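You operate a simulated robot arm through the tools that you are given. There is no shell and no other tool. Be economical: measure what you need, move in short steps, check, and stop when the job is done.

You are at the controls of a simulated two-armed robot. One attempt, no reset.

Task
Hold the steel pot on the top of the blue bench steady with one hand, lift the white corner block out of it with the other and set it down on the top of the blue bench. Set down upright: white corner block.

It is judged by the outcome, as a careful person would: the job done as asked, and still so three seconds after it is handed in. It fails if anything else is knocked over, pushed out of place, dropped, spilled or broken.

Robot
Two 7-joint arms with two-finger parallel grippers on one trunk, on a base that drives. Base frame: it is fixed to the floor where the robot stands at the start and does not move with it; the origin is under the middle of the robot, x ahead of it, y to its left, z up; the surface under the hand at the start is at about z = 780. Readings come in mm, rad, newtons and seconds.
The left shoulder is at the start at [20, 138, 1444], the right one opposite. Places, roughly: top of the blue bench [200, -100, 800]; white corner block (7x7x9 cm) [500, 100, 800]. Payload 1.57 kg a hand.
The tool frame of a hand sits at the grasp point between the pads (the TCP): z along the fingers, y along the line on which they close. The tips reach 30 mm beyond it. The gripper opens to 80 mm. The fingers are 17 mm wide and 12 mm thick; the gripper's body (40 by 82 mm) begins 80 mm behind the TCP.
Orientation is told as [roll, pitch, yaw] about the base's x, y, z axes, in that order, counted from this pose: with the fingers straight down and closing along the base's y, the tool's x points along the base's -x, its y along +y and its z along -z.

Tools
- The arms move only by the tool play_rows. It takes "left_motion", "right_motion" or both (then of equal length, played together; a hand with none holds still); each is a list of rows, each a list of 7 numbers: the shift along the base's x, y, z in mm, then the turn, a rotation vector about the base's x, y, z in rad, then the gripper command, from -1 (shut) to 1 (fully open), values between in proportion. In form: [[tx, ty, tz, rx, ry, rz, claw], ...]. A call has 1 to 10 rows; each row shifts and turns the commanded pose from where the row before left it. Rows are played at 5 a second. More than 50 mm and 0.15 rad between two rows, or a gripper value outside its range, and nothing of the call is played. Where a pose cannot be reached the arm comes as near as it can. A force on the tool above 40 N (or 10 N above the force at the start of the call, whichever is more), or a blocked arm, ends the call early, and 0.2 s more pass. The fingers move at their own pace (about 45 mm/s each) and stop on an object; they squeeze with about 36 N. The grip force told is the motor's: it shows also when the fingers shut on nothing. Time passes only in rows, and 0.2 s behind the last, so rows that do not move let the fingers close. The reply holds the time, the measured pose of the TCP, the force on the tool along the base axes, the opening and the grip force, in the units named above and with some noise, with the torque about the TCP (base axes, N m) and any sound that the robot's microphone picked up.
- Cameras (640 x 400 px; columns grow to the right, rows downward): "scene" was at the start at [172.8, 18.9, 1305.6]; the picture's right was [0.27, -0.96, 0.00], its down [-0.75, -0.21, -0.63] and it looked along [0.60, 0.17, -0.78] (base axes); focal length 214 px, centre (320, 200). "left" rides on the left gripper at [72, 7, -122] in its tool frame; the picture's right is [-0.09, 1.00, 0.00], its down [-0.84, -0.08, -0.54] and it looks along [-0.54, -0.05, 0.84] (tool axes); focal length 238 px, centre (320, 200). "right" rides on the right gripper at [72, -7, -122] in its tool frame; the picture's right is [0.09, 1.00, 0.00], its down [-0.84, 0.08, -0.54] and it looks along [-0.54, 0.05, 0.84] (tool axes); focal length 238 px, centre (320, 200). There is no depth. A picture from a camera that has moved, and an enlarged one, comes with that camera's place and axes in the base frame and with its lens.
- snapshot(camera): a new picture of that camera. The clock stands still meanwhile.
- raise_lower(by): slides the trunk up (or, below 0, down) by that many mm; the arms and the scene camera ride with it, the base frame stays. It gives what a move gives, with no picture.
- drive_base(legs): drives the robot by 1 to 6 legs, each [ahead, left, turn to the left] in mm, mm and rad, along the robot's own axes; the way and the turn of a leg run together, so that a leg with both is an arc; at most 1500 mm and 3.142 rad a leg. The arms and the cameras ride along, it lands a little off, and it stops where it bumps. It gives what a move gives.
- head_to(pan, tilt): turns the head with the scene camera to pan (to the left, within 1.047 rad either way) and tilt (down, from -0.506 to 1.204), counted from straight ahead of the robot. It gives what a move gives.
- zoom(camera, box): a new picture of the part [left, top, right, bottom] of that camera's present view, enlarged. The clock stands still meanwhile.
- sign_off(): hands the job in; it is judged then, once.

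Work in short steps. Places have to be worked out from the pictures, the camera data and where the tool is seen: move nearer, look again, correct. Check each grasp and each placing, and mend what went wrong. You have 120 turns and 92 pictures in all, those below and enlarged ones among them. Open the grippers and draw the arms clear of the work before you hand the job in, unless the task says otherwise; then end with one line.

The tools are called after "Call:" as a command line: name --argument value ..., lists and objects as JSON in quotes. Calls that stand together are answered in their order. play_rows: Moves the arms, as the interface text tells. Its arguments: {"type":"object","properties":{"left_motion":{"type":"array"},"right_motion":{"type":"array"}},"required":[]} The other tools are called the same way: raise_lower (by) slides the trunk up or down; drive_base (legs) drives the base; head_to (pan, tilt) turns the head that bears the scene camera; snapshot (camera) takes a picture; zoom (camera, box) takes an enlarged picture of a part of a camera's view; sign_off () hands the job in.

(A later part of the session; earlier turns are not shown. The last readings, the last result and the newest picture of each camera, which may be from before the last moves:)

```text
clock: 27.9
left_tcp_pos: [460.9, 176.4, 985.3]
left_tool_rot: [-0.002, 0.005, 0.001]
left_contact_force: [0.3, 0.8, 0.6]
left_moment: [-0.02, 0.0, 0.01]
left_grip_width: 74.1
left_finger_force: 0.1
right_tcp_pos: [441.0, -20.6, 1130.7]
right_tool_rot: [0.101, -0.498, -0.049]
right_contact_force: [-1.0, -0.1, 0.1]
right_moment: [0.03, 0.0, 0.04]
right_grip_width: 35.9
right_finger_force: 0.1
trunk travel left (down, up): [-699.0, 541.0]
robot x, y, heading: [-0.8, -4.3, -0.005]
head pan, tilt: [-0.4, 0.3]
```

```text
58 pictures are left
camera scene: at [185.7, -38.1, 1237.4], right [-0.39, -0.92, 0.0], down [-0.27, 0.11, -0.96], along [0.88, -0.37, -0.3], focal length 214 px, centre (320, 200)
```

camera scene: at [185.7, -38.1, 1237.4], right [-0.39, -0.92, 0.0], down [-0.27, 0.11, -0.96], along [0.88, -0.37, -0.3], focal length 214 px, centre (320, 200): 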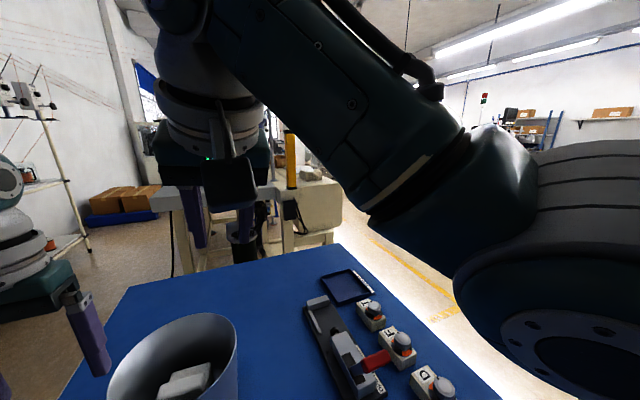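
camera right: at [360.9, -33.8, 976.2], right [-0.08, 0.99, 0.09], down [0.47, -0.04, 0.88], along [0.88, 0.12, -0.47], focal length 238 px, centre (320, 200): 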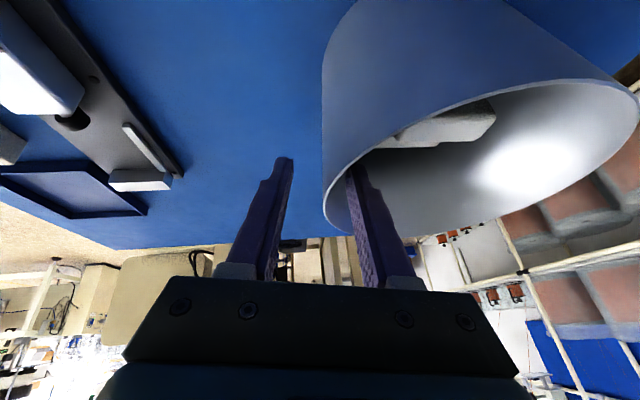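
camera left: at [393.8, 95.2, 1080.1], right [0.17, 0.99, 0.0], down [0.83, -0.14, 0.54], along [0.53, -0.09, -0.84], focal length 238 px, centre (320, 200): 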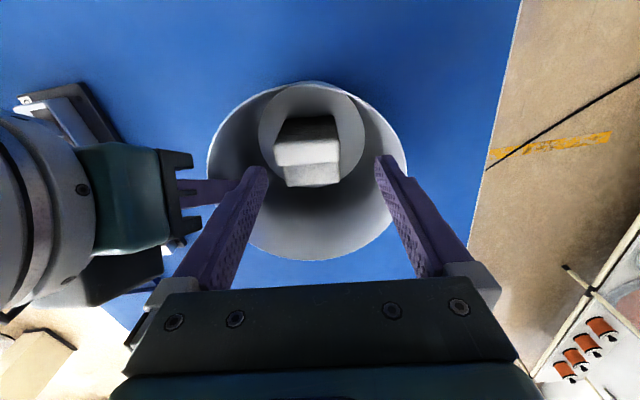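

The left arm is folded elbow-up and can't retract; I would rather unwind it at a safe distance. I first move it outward (+y) away from the pot, raise the trunk so the arm can hang straighter, then try retracting well left of the pot.

Call:
play_rows --left_motion '[[0, 25, 5, 0, 0, 0, 0.85], [0, 25, 0, 0, 0, 0, 0.85], [0, 25, 0, 0, 0, 0, 0.85], [0, 0, 0, 0, 0, 0, 0.85]]'

Call:
raise_lower --by 150

Call:
play_rows --left_motion '[[0, 0, -30, 0, 0, 0, 0.85], [0, 0, -30, 0, 0, 0, 0.85], [-10, 0, -30, 0, 0, 0, 0.85], [-10, 0, -20, 0, 0, 0, 0.85], [0, 0, 0, 0, 0, 0, 0.85]]'

```text
clock: 28.9
left_tcp_pos: [462.1, 252.8, 992.2]
left_tool_rot: [-0.001, -0.002, 0.001]
left_contact_force: [-0.3, 0.3, 0.1]
left_moment: [0.0, 0.0, -0.01]
left_grip_width: 74.3
left_finger_force: 0.1
right_tcp_pos: [441.9, -20.5, 1130.1]
right_tool_rot: [0.101, -0.497, -0.05]
right_contact_force: [-0.6, -0.4, 0.2]
right_moment: [-0.02, 0.01, 0.0]
right_grip_width: 35.9
right_finger_force: 0.0
trunk travel left (down, up): [-699.0, 541.0]
robot x, y, heading: [-4.0, -1.1, -0.001]
head pan, tilt: [-0.4, 0.3]
```

```text
clock: 30.7
left_tcp_pos: [462.1, 252.2, 1141.7]
left_tool_rot: [-0.002, -0.001, 0.001]
left_contact_force: [-0.2, 0.2, 0.2]
left_moment: [-0.02, 0.01, -0.02]
left_grip_width: 74.3
left_finger_force: 0.1
right_tcp_pos: [441.3, -20.6, 1279.9]
right_tool_rot: [0.102, -0.497, -0.048]
right_contact_force: [-0.7, 0.7, -0.2]
right_moment: [-0.02, 0.04, 0.01]
right_grip_width: 36.2
right_finger_force: 0.0
trunk travel left (down, up): [-849.0, 391.0]
robot x, y, heading: [2.5, -2.5, -0.004]
head pan, tilt: [-0.4, 0.3]
```

```text
clock: 31.9
left_tcp_pos: [422.0, 249.2, 1039.8]
left_tool_rot: [-0.004, 0.0, 0.002]
left_contact_force: [-0.4, -0.9, -0.4]
left_moment: [-0.02, -0.01, 0.0]
left_grip_width: 74.0
left_finger_force: 0.1
left hand out of reach, approached as far as the arm can: row 1, 2, 3
right_tcp_pos: [440.5, -20.8, 1280.2]
right_tool_rot: [0.102, -0.496, -0.049]
right_contact_force: [0.2, 0.3, 0.6]
right_moment: [-0.01, -0.01, 0.02]
right_grip_width: 35.8
right_finger_force: 0.0
trunk travel left (down, up): [-849.0, 391.0]
robot x, y, heading: [0.3, -0.1, 0.002]
head pan, tilt: [-0.4, 0.3]
```

It follows now, with dz large. I continue retracting in x at this height.

Call:
play_rows --left_motion '[[-25, 0, 0, 0, 0, 0, 0.85], [-30, 0, 0, 0, 0, 0, 0.85], [-30, -10, 0, 0, 0, 0, 0.85], [-30, -10, 0, 0, 0, 0, 0.85], [-30, -20, 0, 0, 0, 0, 0.85], [-20, -20, 0, 0, 0, 0, 0.85], [0, 0, 0, 0, 0, 0, 0.85]]'

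```text
clock: 33.5
left_tcp_pos: [257.5, 188.2, 1042.3]
left_tool_rot: [-0.001, 0.001, 0.003]
left_contact_force: [-0.5, 0.0, -0.3]
left_moment: [0.01, 0.0, 0.0]
left_grip_width: 74.1
left_finger_force: 0.1
right_tcp_pos: [442.8, -21.7, 1280.3]
right_tool_rot: [0.102, -0.499, -0.049]
right_contact_force: [-0.2, -0.2, -1.0]
right_moment: [0.04, 0.0, 0.0]
right_grip_width: 35.7
right_finger_force: 0.0
trunk travel left (down, up): [-849.0, 391.0]
robot x, y, heading: [-1.2, 5.0, -0.002]
head pan, tilt: [-0.4, 0.3]
```

The left arm is unwound. My fits give a maximum wrist reach of about 450 mm from the shoulder, so the robot must stand ~90 mm nearer; the hands are high and clear, so I drive forward slowly.

Call:
drive_base --legs '[[50, 0, 0]]'

Call:
head_to --pan 0.2 --tilt 1.0

Call:
snapshot --camera "scene"

```text
clock: 34.4
left_tcp_pos: [307.4, 189.3, 1041.6]
left_tool_rot: [-0.002, -0.001, 0.002]
left_contact_force: [-0.4, -0.9, -0.4]
left_moment: [-0.02, -0.01, -0.02]
left_grip_width: 74.1
left_finger_force: 0.1
right_tcp_pos: [490.0, -20.4, 1282.8]
right_tool_rot: [0.101, -0.496, -0.049]
right_contact_force: [0.2, 0.1, -0.2]
right_moment: [-0.01, -0.04, -0.03]
right_grip_width: 35.9
right_finger_force: 0.0
trunk travel left (down, up): [-849.0, 391.0]
robot x, y, heading: [49.6, 1.1, 0.004]
head pan, tilt: [-0.4, 0.3]
```

```text
clock: 35.5
left_tcp_pos: [306.9, 189.3, 1041.2]
left_tool_rot: [-0.003, 0.0, 0.003]
left_contact_force: [0.1, 0.6, 0.4]
left_moment: [0.0, 0.01, 0.0]
left_grip_width: 73.8
left_finger_force: 0.0
right_tcp_pos: [491.1, -20.2, 1280.2]
right_tool_rot: [0.101, -0.498, -0.049]
right_contact_force: [-0.2, -0.4, -0.2]
right_moment: [0.01, 0.01, -0.01]
right_grip_width: 36.1
right_finger_force: 0.1
trunk travel left (down, up): [-849.0, 391.0]
robot x, y, heading: [48.0, 2.4, 0.002]
head pan, tilt: [0.201, 1.0]
```

```text
57 pictures are left
camera scene: at [217.8, 12.1, 1328.0], right [0.2, -0.98, 0.0], down [-0.82, -0.17, -0.54], along [0.53, 0.11, -0.84], focal length 214 px, centre (320, 200)
```

scene: 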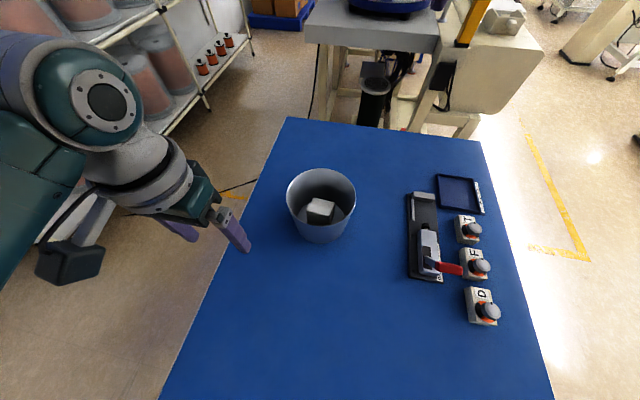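

Driving works without a bump. I go another 140 mm so that both arms work in a comfortable hanging posture; both hands stay well above the pot.

Call:
drive_base --legs '[[70, 0, 0], [70, 0, 0]]'

Call:
head_to --pan 0.2 --tilt 1.1

Call:
snapshot --camera "scene"

```text
clock: 37.1
left_tcp_pos: [445.8, 189.0, 1041.8]
left_tool_rot: [-0.002, -0.001, 0.0]
left_contact_force: [0.0, -0.1, 0.3]
left_moment: [0.03, 0.02, 0.01]
left_grip_width: 73.9
left_finger_force: 0.0
right_tcp_pos: [630.8, -19.7, 1279.9]
right_tool_rot: [0.1, -0.497, -0.047]
right_contact_force: [0.5, -0.3, -0.2]
right_moment: [-0.03, -0.02, -0.01]
right_grip_width: 36.0
right_finger_force: 0.1
trunk travel left (down, up): [-849.0, 391.0]
robot x, y, heading: [185.9, -3.0, 0.0]
head pan, tilt: [0.201, 1.0]
```

```text
clock: 37.8
left_tcp_pos: [446.9, 189.3, 1041.3]
left_tool_rot: [-0.002, -0.001, 0.001]
left_contact_force: [-1.0, -0.4, -0.2]
left_moment: [-0.01, 0.01, 0.01]
left_grip_width: 74.1
left_finger_force: 0.0
right_tcp_pos: [630.4, -20.3, 1281.5]
right_tool_rot: [0.102, -0.497, -0.049]
right_contact_force: [0.8, -0.6, -0.2]
right_moment: [0.01, 0.05, 0.0]
right_grip_width: 36.0
right_finger_force: 0.0
trunk travel left (down, up): [-849.0, 391.0]
robot x, y, heading: [192.1, -3.7, -0.007]
head pan, tilt: [0.201, 1.1]
```

```text
56 pictures are left
camera scene: at [350.3, 10.9, 1321.3], right [0.2, -0.98, 0.0], down [-0.87, -0.18, -0.45], along [0.45, 0.09, -0.89], focal length 214 px, centre (320, 200)
```

scene: 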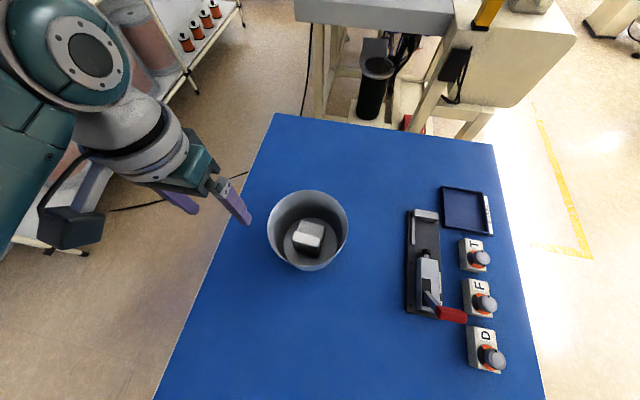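

This gives an excellent overhead view. I enlarge it to remeasure the pot and block.

Call:
zoom --camera "scene" --box '[255, 180, 365, 280]'

```text
4.00 times, centred on (310, 230) of scene
camera zoom: at [350.3, 10.9, 1321.3], right [0.2, -0.98, 0.0], down [-0.87, -0.18, -0.45], along [0.45, 0.09, -0.89], focal length 858 px, centre (360, 80)
```

zoom: 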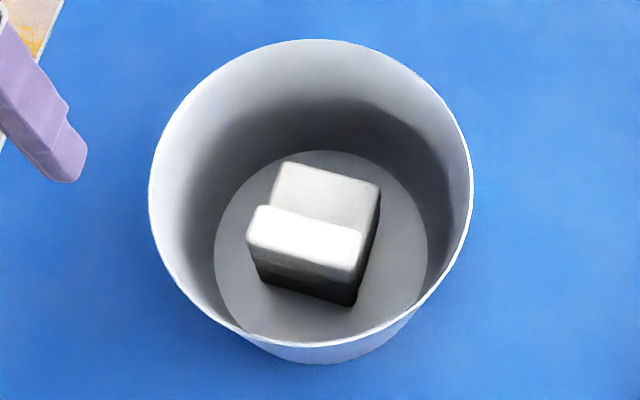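

Clear measurements: pot axis ≈(492, 63), right rim point ≈(492, -16). The block spans x 465–523 and y 35–92, top z≈883, tread z≈853, yaw ≈ -0.07. I lower the trunk 70 mm and bring the right hand back to the pre-hold pose, pitched further back (≈0.8) to keep it clear of the left hand.

Call:
raise_lower --by -70

Call:
play_rows --right_motion '[[-40, -10, 0, 0, 0, 0, -0.1], [-40, -10, 0, 0, -0.1, -0.01, -0.1], [-40, -10, -20, 0, -0.1, -0.01, -0.1], [-40, 0, -30, 0, -0.1, -0.01, -0.1], [-35, 0, -40, 0, 0, 0, -0.1], [0, 0, -40, 0, 0, 0, -0.1], [0, 0, -40, 0, 0, 0, -0.1], [0, 0, 0, 0, 0, 0, -0.1]]'

Call:
snapshot --camera "right"

Call:
snapshot --camera "scene"

```text
clock: 38.8
left_tcp_pos: [445.6, 188.6, 971.0]
left_tool_rot: [-0.001, 0.0, 0.002]
left_contact_force: [-0.4, 0.5, -0.1]
left_moment: [0.0, 0.02, 0.02]
left_grip_width: 74.2
left_finger_force: 0.1
right_tcp_pos: [630.5, -20.3, 1210.3]
right_tool_rot: [0.103, -0.497, -0.05]
right_contact_force: [-0.2, 0.3, -0.6]
right_moment: [0.0, 0.0, 0.03]
right_grip_width: 35.9
right_finger_force: 0.0
trunk travel left (down, up): [-779.0, 461.0]
robot x, y, heading: [186.9, -1.0, 0.004]
head pan, tilt: [0.201, 1.1]
```

```text
refused: row 5 steps farther than a row can; nothing moved
```

```text
54 pictures are left
camera right: at [508.9, -33.4, 1281.7], right [-0.08, 1.0, 0.04], down [0.47, 0.0, 0.88], along [0.88, 0.09, -0.47], focal length 238 px, centre (320, 200)
```

right: 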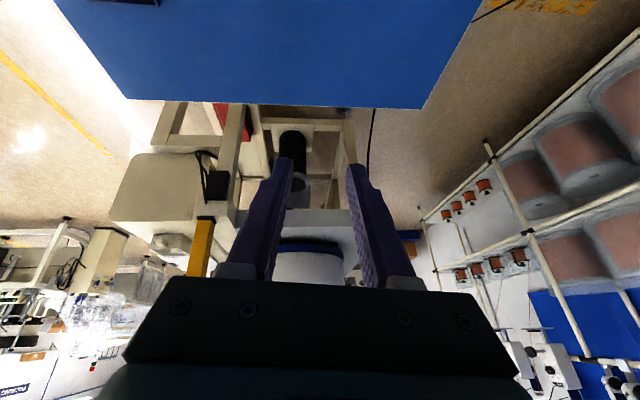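

```text
53 pictures are left
camera scene: at [350.3, 10.9, 1251.3], right [0.2, -0.98, 0.0], down [-0.87, -0.18, -0.45], along [0.44, 0.09, -0.89], focal length 214 px, centre (320, 200)
```

scene: 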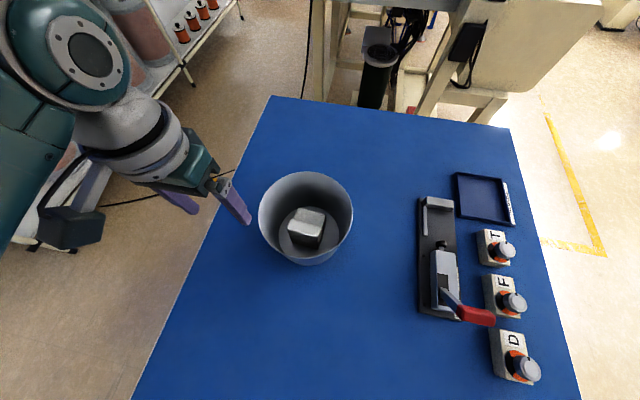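

The row step was too large; I replay it in smaller steps with a little more y clearance.

Call:
play_rows --right_motion '[[-40, -10, 0, 0, 0, 0, -0.1], [-40, -15, 0, 0, -0.1, -0.01, -0.1], [-40, -15, 0, 0, -0.1, -0.01, -0.1], [-40, 0, -20, 0, -0.1, -0.01, -0.1], [-35, 0, -30, 0, 0, 0, -0.1], [0, 0, -40, 0, 0, 0, -0.1], [0, 0, -40, 0, 0, 0, -0.1], [0, 10, -40, 0, 0, 0, -0.1], [0, 10, -30, 0, 0, 0, -0.1], [0, 0, 0, 0, 0, 0, -0.1]]'

Call:
snapshot --camera "right"

Call:
snapshot --camera "scene"

```text
clock: 39.8
left_tcp_pos: [445.8, 187.8, 971.7]
left_tool_rot: [-0.001, 0.0, 0.002]
left_contact_force: [-1.0, 0.9, 0.6]
left_moment: [-0.01, 0.0, 0.01]
left_grip_width: 74.2
left_finger_force: 0.0
right_tcp_pos: [515.2, -71.0, 1222.8]
right_tool_rot: [0.135, -0.805, -0.158]
right_contact_force: [0.5, 0.5, 0.6]
right_moment: [0.0, -0.01, 0.02]
right_grip_width: 35.8
right_finger_force: 0.0
right hand out of reach, approached as far as the arm can: row 4
trunk travel left (down, up): [-779.0, 461.0]
robot x, y, heading: [188.6, -0.7, -0.002]
head pan, tilt: [0.201, 1.1]
stopped in row 4 (right hand): the force on the tool passed its limit at 130 N (the readings are from after the stop); the commanded pose is now the measured one
```

```text
52 pictures are left
camera right: at [376.1, -72.4, 1252.9], right [-0.01, 1.0, 0.03], down [0.18, -0.03, 0.98], along [0.98, 0.01, -0.18], focal length 238 px, centre (320, 200)
```

right: 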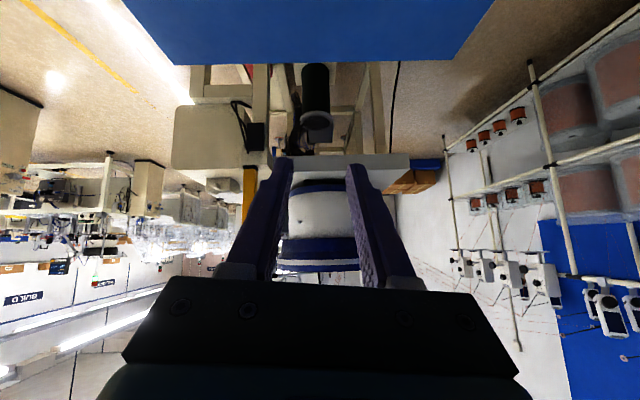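

```text
51 pictures are left
camera scene: at [349.3, 9.2, 1250.3], right [0.17, -0.98, 0.0], down [-0.88, -0.16, -0.44], along [0.43, 0.08, -0.9], focal length 214 px, centre (320, 200)
```

scene: 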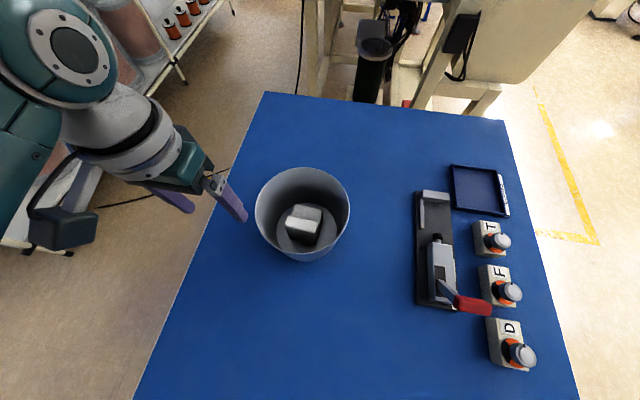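

The right hand bumped the robot's own head at that height. I move it down and slightly out first, before retracting further.

Call:
play_rows --right_motion '[[10, -20, -20, 0, 0, 0, -0.1], [10, -10, -40, 0, 0, 0, -0.1], [0, 0, -45, 0, 0, 0, -0.1], [0, 0, -45, 0, 0, 0, -0.1], [0, 0, 0, 0, 0, 0, -0.1]]'

Call:
snapshot --camera "scene"

```text
clock: 41.0
left_tcp_pos: [445.9, 189.0, 970.8]
left_tool_rot: [-0.002, -0.001, 0.002]
left_contact_force: [-0.1, 0.2, 0.5]
left_moment: [0.0, 0.0, 0.01]
left_grip_width: 73.9
left_finger_force: 0.0
right_tcp_pos: [530.4, -100.1, 1068.1]
right_tool_rot: [0.128, -0.802, -0.146]
right_contact_force: [-0.3, 0.1, 0.0]
right_moment: [0.04, -0.05, 0.01]
right_grip_width: 36.1
right_finger_force: 0.0
trunk travel left (down, up): [-779.0, 461.0]
robot x, y, heading: [187.8, -1.1, 0.002]
head pan, tilt: [0.201, 1.1]
```

```text
50 pictures are left
camera scene: at [350.1, 11.0, 1251.3], right [0.2, -0.98, 0.0], down [-0.87, -0.18, -0.45], along [0.44, 0.09, -0.89], focal length 214 px, centre (320, 200)
```

scene: 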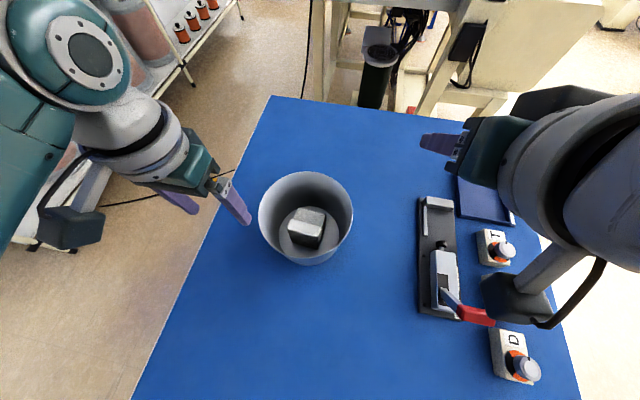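

Clear. Now I move the right hand to the pre-hold pose near (435, -22, 963), trimming a small yaw error.

Call:
play_rows --right_motion '[[-20, 15, -20, 0, 0, 0.02, -0.1], [-20, 15, -20, 0, 0, 0.02, -0.1], [-20, 15, -20, 0, 0, 0, -0.1], [-20, 15, -20, 0, 0, 0, -0.1], [-15, 18, -15, 0, 0, 0, -0.1], [0, 0, 0, 0, 0, 0, -0.1]]'

Call:
snapshot --camera "right"

Call:
snapshot --camera "scene"

```text
clock: 42.4
left_tcp_pos: [445.1, 188.4, 972.1]
left_tool_rot: [-0.004, 0.001, 0.001]
left_contact_force: [0.7, -0.5, -0.5]
left_moment: [0.02, 0.0, 0.0]
left_grip_width: 74.0
left_finger_force: 0.0
right_tcp_pos: [436.0, -22.6, 973.8]
right_tool_rot: [0.13, -0.802, -0.104]
right_contact_force: [1.2, 0.4, -1.1]
right_moment: [0.02, 0.01, -0.01]
right_grip_width: 36.0
right_finger_force: 0.0
trunk travel left (down, up): [-779.0, 461.0]
robot x, y, heading: [188.8, -0.6, -0.001]
head pan, tilt: [0.201, 1.1]
```

```text
49 pictures are left
camera right: at [298.5, -30.7, 1005.4], right [-0.05, 1.0, 0.02], down [0.19, -0.01, 0.98], along [0.98, 0.06, -0.19], focal length 238 px, centre (320, 200)
```

right: 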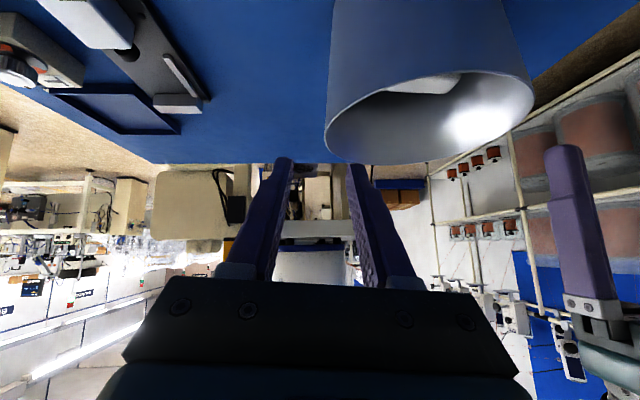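

```text
48 pictures are left
camera scene: at [350.2, 11.0, 1251.3], right [0.2, -0.98, 0.0], down [-0.87, -0.18, -0.45], along [0.44, 0.09, -0.89], focal length 214 px, centre (320, 200)
```

scene: 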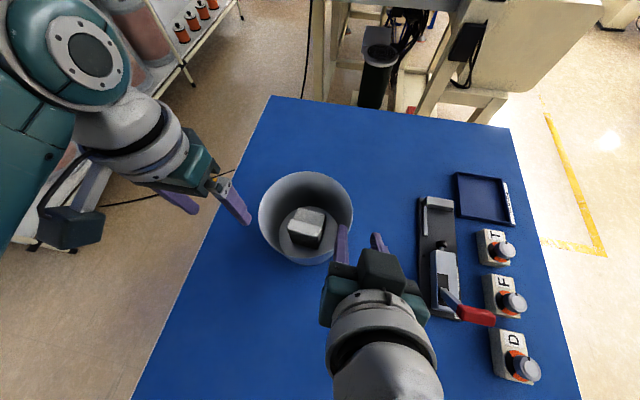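

The rim's right edge sits between the fingers in line (column ~325 vs midpoint ~321). I advance along the tool axis most of the way.

Call:
play_rows --right_motion '[[10, 2, -14, 0, 0, 0, -0.1], [10, 1, -12, 0, 0, 0, -0.1], [10, 1, -12, 0, 0, 0, -0.1], [10, 1, -10, 0, 0, 0, -0.1], [0, 0, 0, 0, 0, 0, -0.1]]'

Call:
zoom --camera "right" --box '[240, 80, 440, 240]'

Call:
zoom --camera "scene" --box '[250, 160, 410, 280]'

```text
clock: 43.6
left_tcp_pos: [446.1, 189.1, 971.4]
left_tool_rot: [-0.002, 0.001, 0.001]
left_contact_force: [0.9, -1.0, -0.1]
left_moment: [0.0, -0.04, 0.03]
left_grip_width: 73.9
left_finger_force: 0.0
right_tcp_pos: [475.8, -17.2, 926.2]
right_tool_rot: [0.131, -0.8, -0.105]
right_contact_force: [0.2, 0.9, 0.0]
right_moment: [-0.01, -0.02, -0.02]
right_grip_width: 36.0
right_finger_force: 0.1
trunk travel left (down, up): [-779.0, 461.0]
robot x, y, heading: [187.5, 2.5, 0.0]
head pan, tilt: [0.201, 1.1]
```

```text
2.50 times, centred on (340, 160) of right
camera zoom: at [338.5, -25.4, 958.5], right [-0.05, 1.0, 0.02], down [0.19, -0.01, 0.98], along [0.98, 0.06, -0.19], focal length 596 px, centre (270, 300)
```

zoom: 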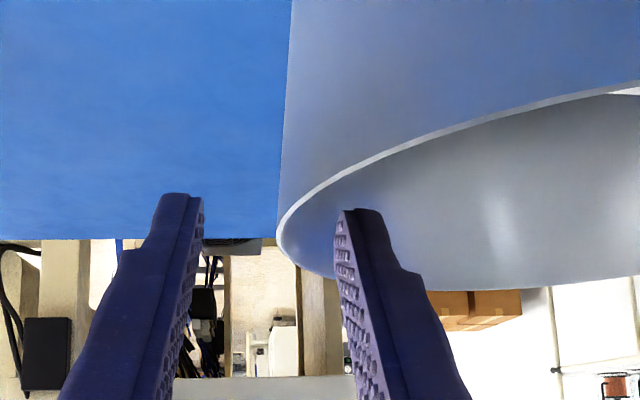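

```text
3.33 times, centred on (330, 220) of scene
camera zoom: at [350.2, 11.0, 1251.3], right [0.2, -0.98, 0.0], down [-0.87, -0.18, -0.45], along [0.44, 0.09, -0.89], focal length 715 px, centre (287, 133)
```

zoom: 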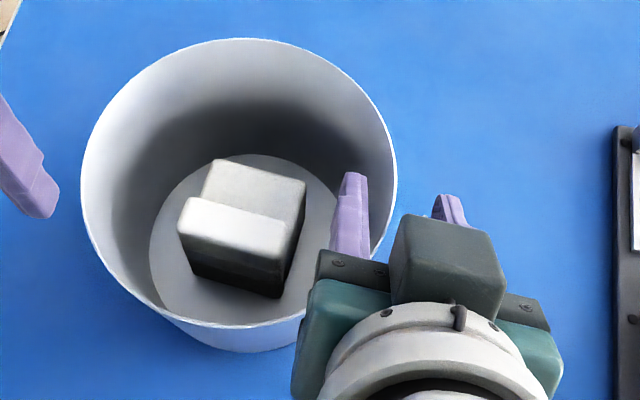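

I descend the last bit with a 3 mm y correction and half-close to check centring.

Call:
play_rows --right_motion '[[8, 3, -10, 0, 0, 0, -0.1], [8, 2, -10, 0, 0, 0, -0.1], [0, 0, 0, 0, 0, 0, -0.5], [0, 0, 0, 0, 0, 0, -0.7], [0, 0, 0, 0, 0, 0, -0.7]]'

Call:
zoom --camera "right" --box '[240, 80, 440, 240]'

```text
clock: 44.8
left_tcp_pos: [445.0, 189.4, 971.5]
left_tool_rot: [-0.002, 0.0, 0.001]
left_contact_force: [-1.0, 0.8, -0.4]
left_moment: [0.01, 0.01, -0.02]
left_grip_width: 73.8
left_finger_force: 0.1
right_tcp_pos: [493.2, -12.8, 907.8]
right_tool_rot: [0.131, -0.8, -0.106]
right_contact_force: [0.3, -0.2, -0.3]
right_moment: [0.02, -0.01, -0.03]
right_grip_width: 12.5
right_finger_force: 0.3
trunk travel left (down, up): [-779.0, 461.0]
robot x, y, heading: [187.6, -0.2, 0.003]
head pan, tilt: [0.201, 1.1]
```

```text
2.50 times, centred on (340, 160) of right
camera zoom: at [355.5, -19.6, 938.6], right [-0.05, 1.0, 0.02], down [0.19, -0.01, 0.98], along [0.98, 0.06, -0.19], focal length 596 px, centre (270, 300)
```

zoom: 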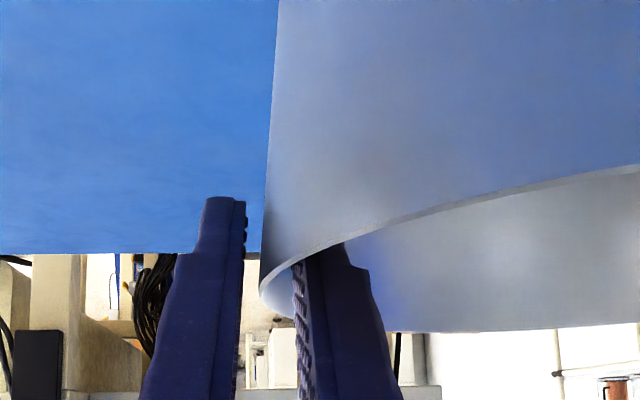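

The wall is centred and the tilt matches the value that balanced before. I close on it.

Call:
play_rows --right_motion '[[0, 0, 0, 0, 0, 0, -0.85], [0, 0, 0, 0, 0, 0, -1], [0, 0, 0, 0, 0, 0, -1], [0, 0, 0, 0, 0, 0, -1]]'

Call:
zoom --camera "scene" --box '[250, 160, 410, 280]'

```text
clock: 45.8
left_tcp_pos: [445.4, 188.9, 971.7]
left_tool_rot: [-0.002, 0.0, 0.003]
left_contact_force: [0.1, -0.7, -0.1]
left_moment: [-0.02, -0.02, -0.01]
left_grip_width: 74.1
left_finger_force: 0.0
right_tcp_pos: [493.7, -12.6, 907.3]
right_tool_rot: [0.13, -0.8, -0.106]
right_contact_force: [-3.1, 0.7, 2.4]
right_moment: [-0.03, -0.11, 0.1]
right_grip_width: 3.2
right_finger_force: 24.3
trunk travel left (down, up): [-779.0, 461.0]
robot x, y, heading: [186.8, -0.2, -0.001]
head pan, tilt: [0.201, 1.1]
```

```text
3.33 times, centred on (330, 220) of scene
camera zoom: at [350.0, 11.1, 1251.3], right [0.2, -0.98, 0.0], down [-0.87, -0.18, -0.45], along [0.44, 0.09, -0.89], focal length 715 px, centre (287, 133)
```

zoom: 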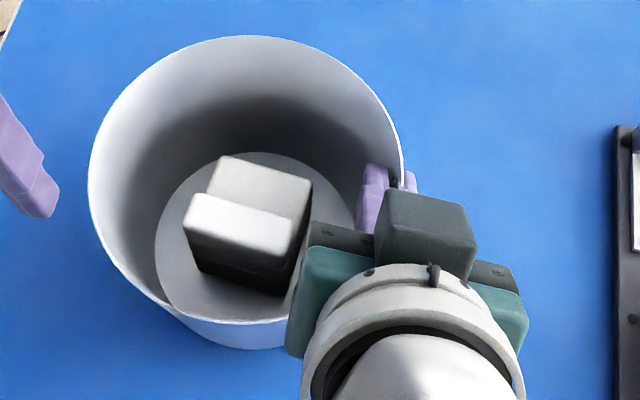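

The pot is held flat with moment near zero. The block is now about (489, 60) with yaw ≈ -0.1. I bring the left hand over it above the rim, with opening ~70 mm.

Call:
play_rows --left_motion '[[14, 0, 10, 0, 0, -0.05, 0.75], [14, -30, 0, 0, 0, -0.05, 0.75], [14, -35, 0, 0, 0, 0, 0.75], [0, -35, 0, 0, 0, 0, 0.75], [0, -25, 0, 0, 0, 0, 0.75], [0, 0, 0, 0, 0, 0, 0.75]]' --right_motion '[[0, 0, 0, 0, 0, 0, -1], [0, 0, 0, 0, 0, 0, -1], [0, 0, 0, 0, 0, 0, -1], [0, 0, 0, 0, 0, 0, -1], [0, 0, 0, 0, 0, 0, -1], [0, 0, 0, 0, 0, 0, -1]]'

Call:
snapshot --camera "left"

Call:
snapshot --camera "scene"

```text
clock: 47.2
left_tcp_pos: [487.6, 63.2, 979.5]
left_tool_rot: [-0.002, 0.0, -0.099]
left_contact_force: [-0.9, 0.4, 0.7]
left_moment: [0.03, 0.01, -0.01]
left_grip_width: 69.8
left_finger_force: 0.0
right_tcp_pos: [493.9, -11.7, 906.9]
right_tool_rot: [0.131, -0.801, -0.107]
right_contact_force: [-3.8, 1.3, 6.1]
right_moment: [-0.02, -0.13, 0.16]
right_grip_width: 3.0
right_finger_force: 23.5
trunk travel left (down, up): [-779.0, 461.0]
robot x, y, heading: [189.2, -3.1, -0.003]
head pan, tilt: [0.201, 1.1]
```

```text
43 pictures are left
camera left: at [416.1, 76.1, 1100.7], right [0.19, 0.98, 0.0], down [0.83, -0.16, 0.54], along [0.53, -0.1, -0.84], focal length 238 px, centre (320, 200)
```

left: 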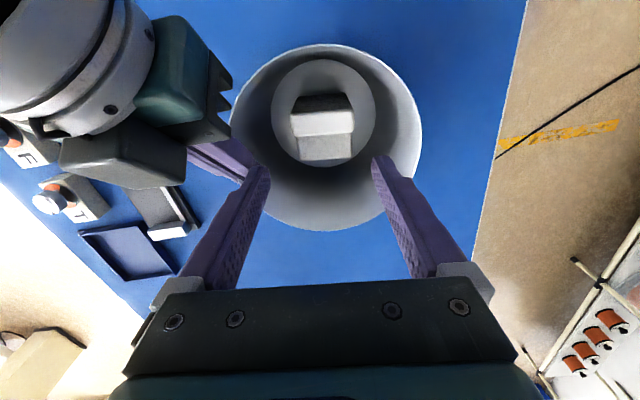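

```text
42 pictures are left
camera scene: at [350.1, 11.1, 1251.3], right [0.2, -0.98, 0.0], down [-0.87, -0.18, -0.45], along [0.44, 0.09, -0.89], focal length 214 px, centre (320, 200)
```

scene: 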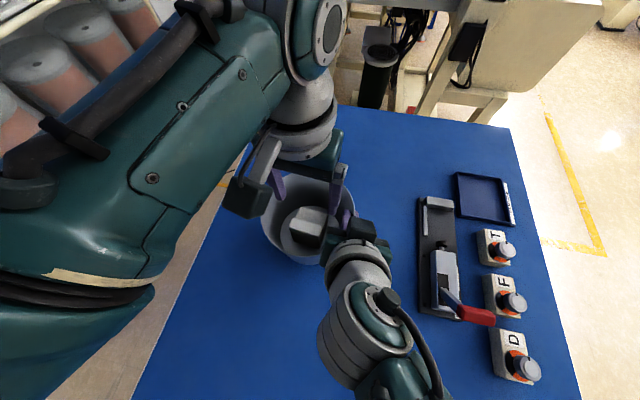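

The tool plane is at column 320 and the block looks centred there. I zoom to verify before descending.

Call:
zoom --camera "left" --box '[230, 40, 420, 200]'

```text
2.50 times, centred on (325, 120) of left
camera zoom: at [416.1, 76.1, 1100.7], right [0.19, 0.98, 0.0], down [0.83, -0.16, 0.54], along [0.53, -0.1, -0.84], focal length 596 px, centre (308, 400)
```

zoom: 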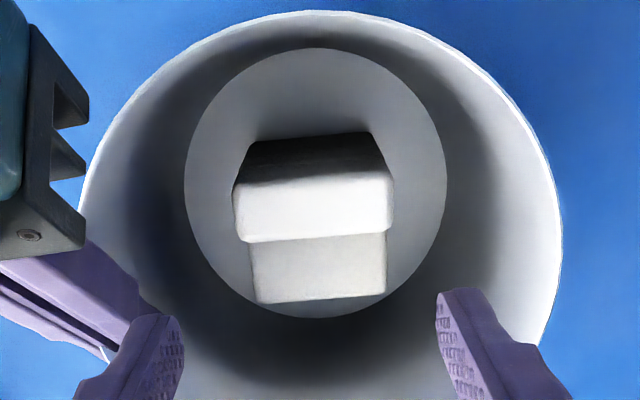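

Yaw is aligned and the block is about 3 mm to +y of the tool plane. I shift +3 mm and descend to z≈890, then check.

Call:
play_rows --left_motion '[[0, 3, -15, 0, 0, 0, 0.75], [0, 0, -20, 0, 0, 0, 0.75], [0, 0, -20, 0, 0, 0, 0.75], [0, 0, -20, 0, 0, 0, 0.75], [0, 0, -14, 0, 0, 0, 0.75], [0, 0, 0, 0, 0, 0, 0.75]]' --right_motion '[[0, 0, 0, 0, 0, 0, -1], [0, 0, 0, 0, 0, 0, -1], [0, 0, 0, 0, 0, 0, -1], [0, 0, 0, 0, 0, 0, -1], [0, 0, 0, 0, 0, 0, -1], [0, 0, 0, 0, 0, 0, -1]]'

Call:
snapshot --camera "left"

Call:
zoom --camera "scene" --box '[230, 120, 410, 280]'

```text
clock: 48.6
left_tcp_pos: [488.2, 67.5, 891.9]
left_tool_rot: [-0.002, 0.0, -0.098]
left_contact_force: [-0.2, 0.1, 0.4]
left_moment: [-0.01, 0.01, -0.01]
left_grip_width: 69.9
left_finger_force: 0.0
right_tcp_pos: [494.3, -11.7, 907.8]
right_tool_rot: [0.131, -0.8, -0.108]
right_contact_force: [-3.0, 1.2, 6.4]
right_moment: [-0.04, -0.13, 0.11]
right_grip_width: 3.1
right_finger_force: 24.6
trunk travel left (down, up): [-779.0, 461.0]
robot x, y, heading: [188.7, 1.7, -0.001]
head pan, tilt: [0.201, 1.1]
```

```text
40 pictures are left
camera left: at [415.3, 81.1, 1012.8], right [0.19, 0.98, 0.0], down [0.83, -0.16, 0.54], along [0.53, -0.1, -0.84], focal length 238 px, centre (320, 200)
```

left: 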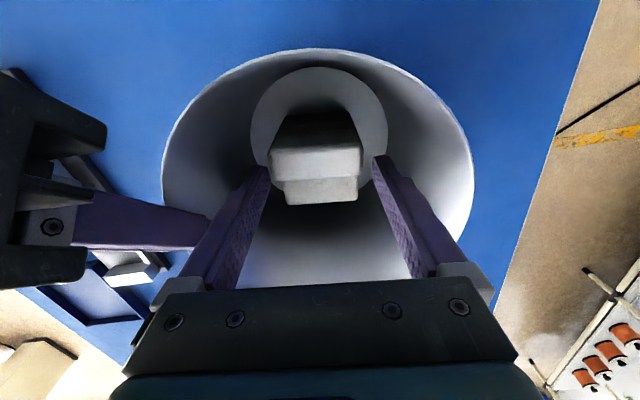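

```text
2.50 times, centred on (320, 200) of scene
camera zoom: at [350.1, 11.1, 1251.3], right [0.2, -0.98, 0.0], down [-0.87, -0.18, -0.45], along [0.44, 0.09, -0.89], focal length 536 px, centre (320, 200)
```

zoom: 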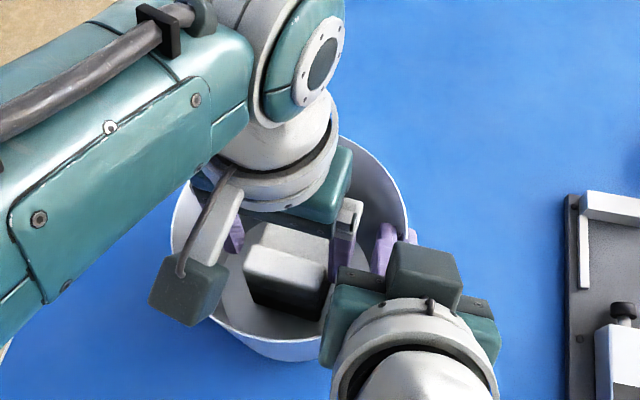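

The block is centred between the fingers (16/17 px each side). I descend the remaining 46 mm carefully.

Call:
play_rows --left_motion '[[0, 0, -12, 0, 0, 0, 0.75], [0, 0, -12, 0, 0, 0, 0.75], [0, 0, -12, 0, 0, 0, 0.75], [0, 0, -10, 0, 0, 0, 0.75], [0, 0, 0, 0, 0, 0, 0.75]]' --right_motion '[[0, 0, 0, 0, 0, 0, -1], [0, 0, 0, 0, 0, 0, -1], [0, 0, 0, 0, 0, 0, -1], [0, 0, 0, 0, 0, 0, -1], [0, 0, 0, 0, 0, 0, -1]]'

Call:
snapshot --camera "left"

```text
clock: 49.8
left_tcp_pos: [485.1, 68.9, 850.0]
left_tool_rot: [-0.003, 0.0, -0.097]
left_contact_force: [-0.3, -0.1, 0.3]
left_moment: [-0.03, 0.0, -0.01]
left_grip_width: 69.9
left_finger_force: 0.1
left hand out of reach, approached as far as the arm can: row 4
right_tcp_pos: [492.5, -13.0, 906.8]
right_tool_rot: [0.131, -0.802, -0.107]
right_contact_force: [-2.8, 0.8, 6.5]
right_moment: [-0.02, -0.12, 0.09]
right_grip_width: 2.8
right_finger_force: 24.4
trunk travel left (down, up): [-779.0, 461.0]
robot x, y, heading: [192.7, -0.2, 0.004]
head pan, tilt: [0.201, 1.1]
```

```text
38 pictures are left
camera left: at [413.4, 82.0, 970.3], right [0.19, 0.98, 0.0], down [0.83, -0.16, 0.54], along [0.53, -0.1, -0.84], focal length 238 px, centre (320, 200)
```

left: 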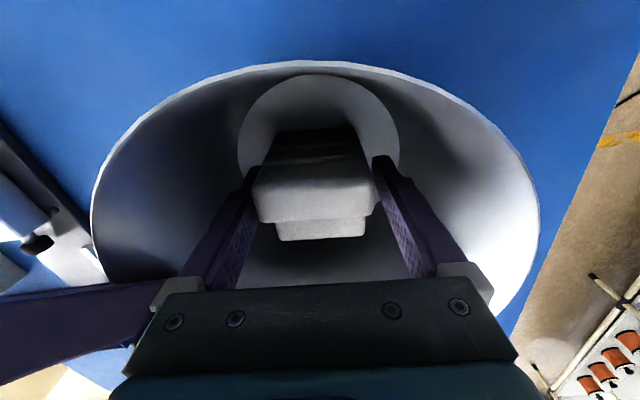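

At z≈850 the fingers stand on both sides of the block with no contact. I close the left gripper.

Call:
play_rows --left_motion '[[0, 0, 0, 0, 0, 0, 0.5], [0, 0, 0, 0, 0, 0, 0.35], [0, 0, 0, 0, 0, 0, 0], [0, 0, 0, 0, 0, 0, -0.5], [0, 0, 0, 0, 0, 0, -0.5]]' --right_motion '[[0, 0, 0, 0, 0, 0, -1], [0, 0, 0, 0, 0, 0, -1], [0, 0, 0, 0, 0, 0, -1], [0, 0, 0, 0, 0, 0, -1], [0, 0, 0, 0, 0, 0, -1]]'

Call:
snapshot --camera "left"

```text
clock: 51.0
left_tcp_pos: [486.3, 68.2, 849.4]
left_tool_rot: [-0.002, -0.003, -0.099]
left_contact_force: [0.2, -1.6, 2.5]
left_moment: [-0.12, -0.09, -0.03]
left_grip_width: 61.1
left_finger_force: 36.2
right_tcp_pos: [494.5, -12.1, 907.1]
right_tool_rot: [0.132, -0.801, -0.108]
right_contact_force: [-3.3, 3.1, 4.7]
right_moment: [-0.06, -0.13, 0.09]
right_grip_width: 2.7
right_finger_force: 24.2
trunk travel left (down, up): [-779.0, 461.0]
robot x, y, heading: [189.6, -1.6, 0.002]
head pan, tilt: [0.201, 1.1]
```

```text
37 pictures are left
camera left: at [413.4, 81.8, 970.4], right [0.19, 0.98, 0.0], down [0.83, -0.16, 0.54], along [0.53, -0.1, -0.84], focal length 238 px, centre (320, 200)
```

left: 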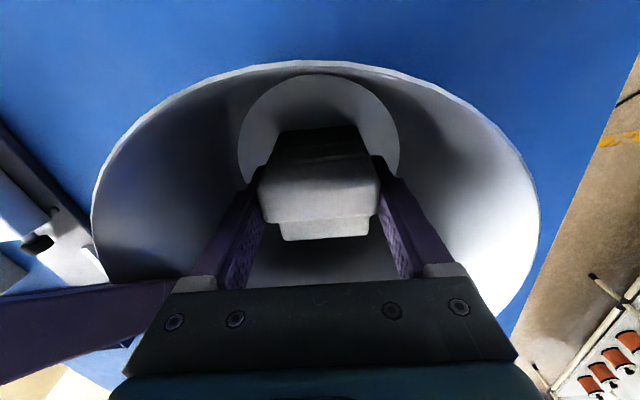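

Gripped: 61 mm opening at 36 N. I lift 20 mm first and check both readings.

Call:
play_rows --left_motion '[[0, 0, 5, 0, 0, 0, -1], [0, 0, 7, 0, 0, 0, -1], [0, 0, 8, 0, 0, 0, -1], [0, 0, 0, 0, 0, 0, -1]]' --right_motion '[[0, 0, 0, 0, 0, 0, -1], [0, 0, 0, 0, 0, 0, -1], [0, 0, 0, 0, 0, 0, -1], [0, 0, 0, 0, 0, 0, -1]]'

Call:
snapshot --camera "left"

Call:
zoom --camera "scene" --box '[230, 120, 410, 280]'

```text
clock: 52.0
left_tcp_pos: [484.5, 68.0, 869.9]
left_tool_rot: [-0.002, 0.001, -0.099]
left_contact_force: [-0.5, -0.2, -0.1]
left_moment: [-0.05, 0.03, -0.02]
left_grip_width: 61.2
left_finger_force: 35.6
right_tcp_pos: [493.6, -11.8, 907.7]
right_tool_rot: [0.131, -0.801, -0.108]
right_contact_force: [-2.4, 0.4, 5.7]
right_moment: [-0.03, -0.09, 0.07]
right_grip_width: 2.9
right_finger_force: 24.3
trunk travel left (down, up): [-779.0, 461.0]
robot x, y, heading: [186.9, 1.9, 0.0]
head pan, tilt: [0.201, 1.1]
```

```text
36 pictures are left
camera left: at [412.7, 81.9, 990.9], right [0.19, 0.98, 0.0], down [0.83, -0.16, 0.54], along [0.53, -0.1, -0.84], focal length 238 px, centre (320, 200)
```

left: 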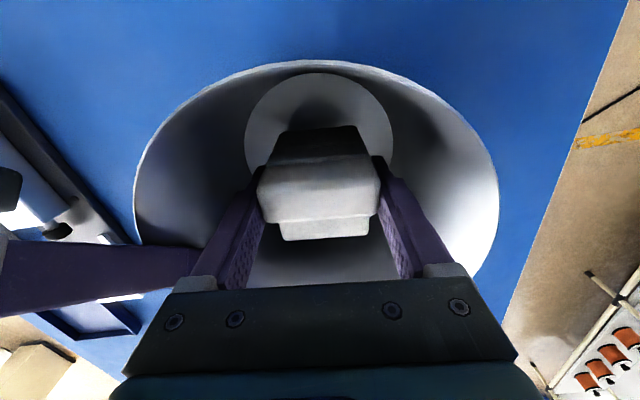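

```text
2.50 times, centred on (320, 200) of scene
camera zoom: at [350.1, 11.0, 1251.3], right [0.2, -0.98, 0.0], down [-0.87, -0.18, -0.45], along [0.44, 0.09, -0.89], focal length 536 px, centre (320, 200)
```

zoom: 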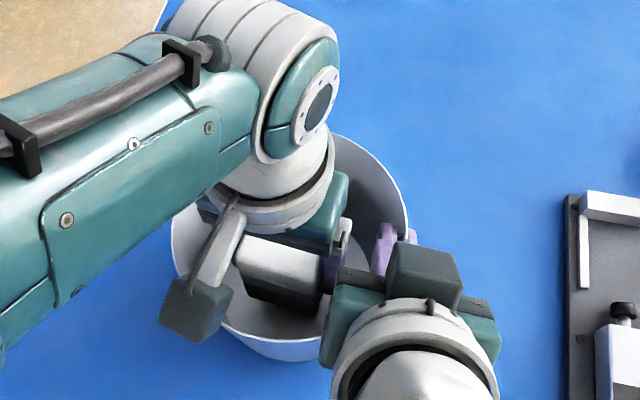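

The block rides with the hand and the pot is unmoved. I lift straight up until its bottom is above the rim (TCP z≈990).

Call:
play_rows --left_motion '[[0, 0, 15, 0, 0, 0, -1], [0, 0, 20, 0, 0, 0, -1], [0, 0, 20, 0, 0, 0, -1], [0, 0, 20, 0, 0, 0, -1], [0, 0, 20, 0, 0, 0, -1], [0, 0, 20, 0, 0, 0, -1], [0, 0, 10, 0, 0, 0, -1], [0, 0, 0, 0, 0, 0, -1]]' --right_motion '[[0, 0, 0, 0, 0, 0, -1], [0, 0, 0, 0, 0, 0, -1], [0, 0, 0, 0, 0, 0, -1], [0, 0, 0, 0, 0, 0, -1], [0, 0, 0, 0, 0, 0, -1], [0, 0, 0, 0, 0, 0, -1], [0, 0, 0, 0, 0, 0, -1], [0, 0, 0, 0, 0, 0, -1]]'

Call:
snapshot --camera "left"

Call:
snapshot --camera "scene"

Call:
snapshot --camera "right"

```text
clock: 53.8
left_tcp_pos: [483.8, 69.0, 994.6]
left_tool_rot: [-0.001, 0.004, -0.098]
left_contact_force: [-0.3, -0.7, -0.3]
left_moment: [-0.01, 0.01, -0.04]
left_grip_width: 61.5
left_finger_force: 35.6
right_tcp_pos: [491.9, -11.9, 906.9]
right_tool_rot: [0.132, -0.801, -0.108]
right_contact_force: [-2.5, 0.0, 5.0]
right_moment: [-0.07, -0.06, 0.04]
right_grip_width: 2.9
right_finger_force: 23.6
trunk travel left (down, up): [-779.0, 461.0]
robot x, y, heading: [190.9, 1.4, -0.005]
head pan, tilt: [0.201, 1.1]
```

```text
34 pictures are left
camera left: at [411.8, 81.9, 1114.8], right [0.19, 0.98, 0.0], down [0.83, -0.16, 0.54], along [0.53, -0.1, -0.84], focal length 238 px, centre (320, 200)
```

left: 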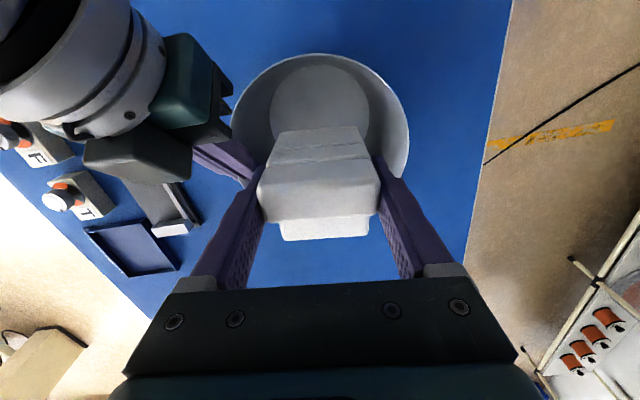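

```text
33 pictures are left
camera scene: at [350.1, 11.0, 1251.3], right [0.2, -0.98, 0.0], down [-0.87, -0.18, -0.45], along [0.44, 0.09, -0.89], focal length 214 px, centre (320, 200)
```

scene: 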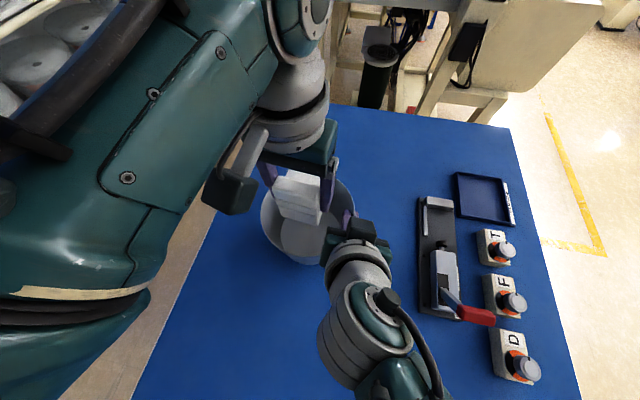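

```text
32 pictures are left
camera right: at [355.4, -19.7, 938.6], right [-0.05, 1.0, 0.02], down [0.19, -0.01, 0.98], along [0.98, 0.06, -0.19], focal length 238 px, centre (320, 200)
```

right: 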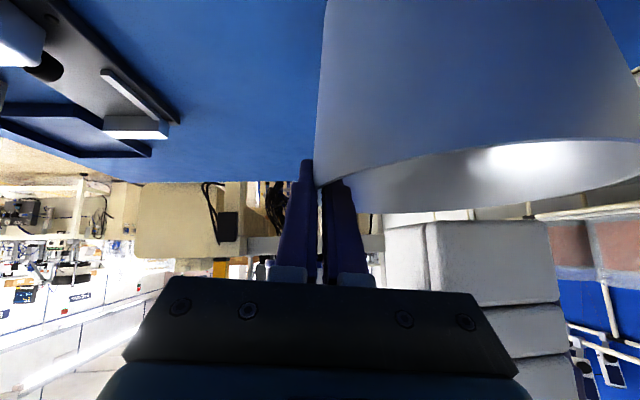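

The block is out of the pot. For margin I rise 20 mm more, then carry it left to about (442, 207), which is clear bench between pot and edge (edge y≈288).

Call:
play_rows --left_motion '[[0, 0, 20, 0, 0, 0, -1], [0, 25, 0, 0, 0, 0, -1], [-5, 30, 0, 0, 0, 0, -1], [-10, 30, 0, 0, 0, 0, -1], [-15, 30, 0, 0, 0, 0, -1], [-10, 22, 0, 0, 0, 0, -1], [0, 0, 0, 0, 0, 0, -1]]' --right_motion '[[0, 0, 0, 0, 0, 0, -1], [0, 0, 0, 0, 0, 0, -1], [0, 0, 0, 0, 0, 0, -1], [0, 0, 0, 0, 0, 0, -1], [0, 0, 0, 0, 0, 0, -1], [0, 0, 0, 0, 0, 0, -1], [0, 0, 0, 0, 0, 0, -1]]'

Call:
snapshot --camera "left"

Call:
snapshot --camera "scene"

```text
clock: 55.4
left_tcp_pos: [443.9, 206.7, 1015.2]
left_tool_rot: [-0.003, 0.001, -0.099]
left_contact_force: [-0.5, -0.3, -1.1]
left_moment: [0.0, -0.03, 0.02]
left_grip_width: 61.3
left_finger_force: 36.1
right_tcp_pos: [493.6, -10.5, 907.4]
right_tool_rot: [0.131, -0.802, -0.106]
right_contact_force: [-2.0, 0.4, 3.9]
right_moment: [-0.04, -0.1, 0.05]
right_grip_width: 2.7
right_finger_force: 23.7
trunk travel left (down, up): [-779.0, 461.0]
robot x, y, heading: [187.1, 4.0, 0.001]
head pan, tilt: [0.201, 1.1]
```

```text
31 pictures are left
camera left: at [372.6, 219.9, 1136.4], right [0.19, 0.98, 0.0], down [0.83, -0.16, 0.54], along [0.53, -0.1, -0.84], focal length 238 px, centre (320, 200)
```

left: 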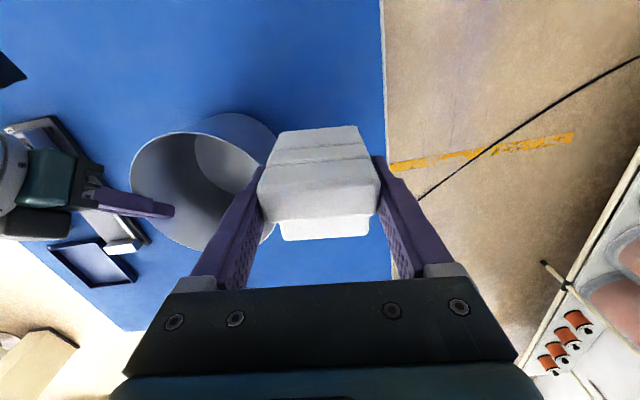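

```text
30 pictures are left
camera scene: at [350.1, 11.0, 1251.3], right [0.2, -0.98, 0.0], down [-0.87, -0.18, -0.45], along [0.44, 0.09, -0.89], focal length 214 px, centre (320, 200)
```

scene: 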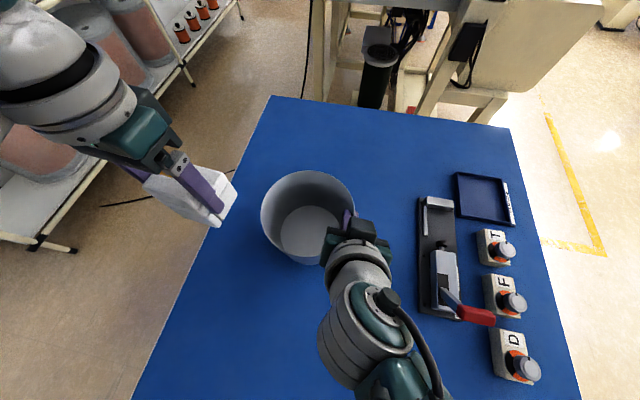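

The bench edge there is at y≈275–290, and the block will span about 170–235. I lower to z≈872, with 5 mm inward.

Call:
play_rows --left_motion '[[0, -5, -20, 0, 0, 0, -1], [0, 0, -25, 0, 0, 0, -1], [0, 0, -25, 0, 0, 0, -1], [0, 0, -25, 0, 0, 0, -1], [0, 0, -25, 0, 0, 0, -1], [0, 0, -20, 0, 0, 0, -1], [0, 0, 0, 0, 0, 0, -1]]' --right_motion '[[0, 0, 0, 0, 0, 0, -1], [0, 0, 0, 0, 0, 0, -1], [0, 0, 0, 0, 0, 0, -1], [0, 0, 0, 0, 0, 0, -1], [0, 0, 0, 0, 0, 0, -1], [0, 0, 0, 0, 0, 0, -1], [0, 0, 0, 0, 0, 0, -1]]'

Call:
zoom --camera "scene" --box '[120, 100, 360, 280]'

Call:
snapshot --camera "left"

```text
clock: 57.0
left_tcp_pos: [445.0, 200.6, 874.8]
left_tool_rot: [-0.002, -0.001, -0.097]
left_contact_force: [-0.2, -0.7, -0.1]
left_moment: [0.01, 0.01, 0.02]
left_grip_width: 61.3
left_finger_force: 36.2
right_tcp_pos: [493.1, -11.4, 906.9]
right_tool_rot: [0.131, -0.8, -0.106]
right_contact_force: [-2.1, 0.5, 3.6]
right_moment: [-0.07, -0.07, 0.06]
right_grip_width: 2.5
right_finger_force: 23.9
trunk travel left (down, up): [-779.0, 461.0]
robot x, y, heading: [188.3, 1.6, -0.002]
head pan, tilt: [0.201, 1.1]
```

```text
2.22 times, centred on (240, 190) of scene
camera zoom: at [350.0, 11.0, 1251.3], right [0.2, -0.98, 0.0], down [-0.87, -0.18, -0.45], along [0.44, 0.09, -0.89], focal length 477 px, centre (498, 222)
```

zoom: 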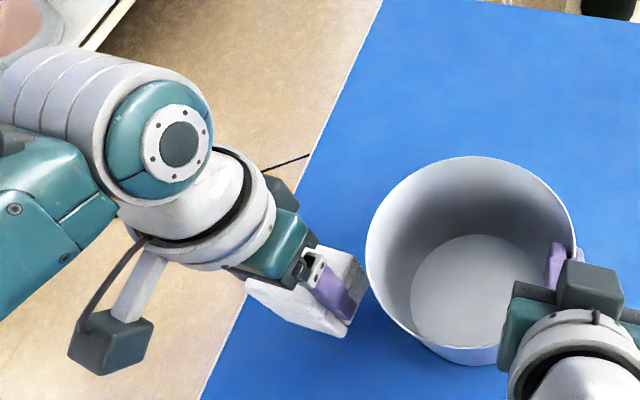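

```text
28 pictures are left
camera left: at [372.1, 213.9, 995.3], right [0.19, 0.98, 0.0], down [0.83, -0.16, 0.54], along [0.53, -0.1, -0.84], focal length 238 px, centre (320, 200)
```

left: 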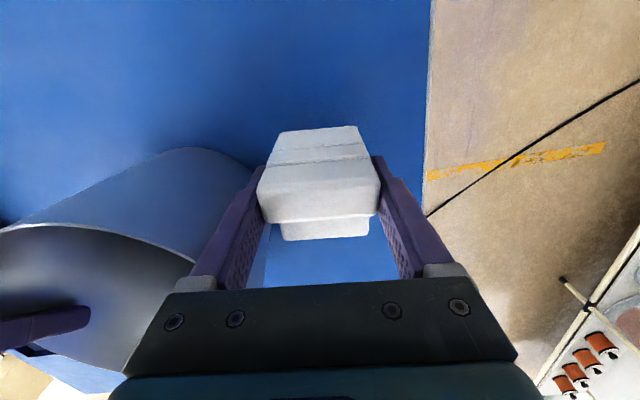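

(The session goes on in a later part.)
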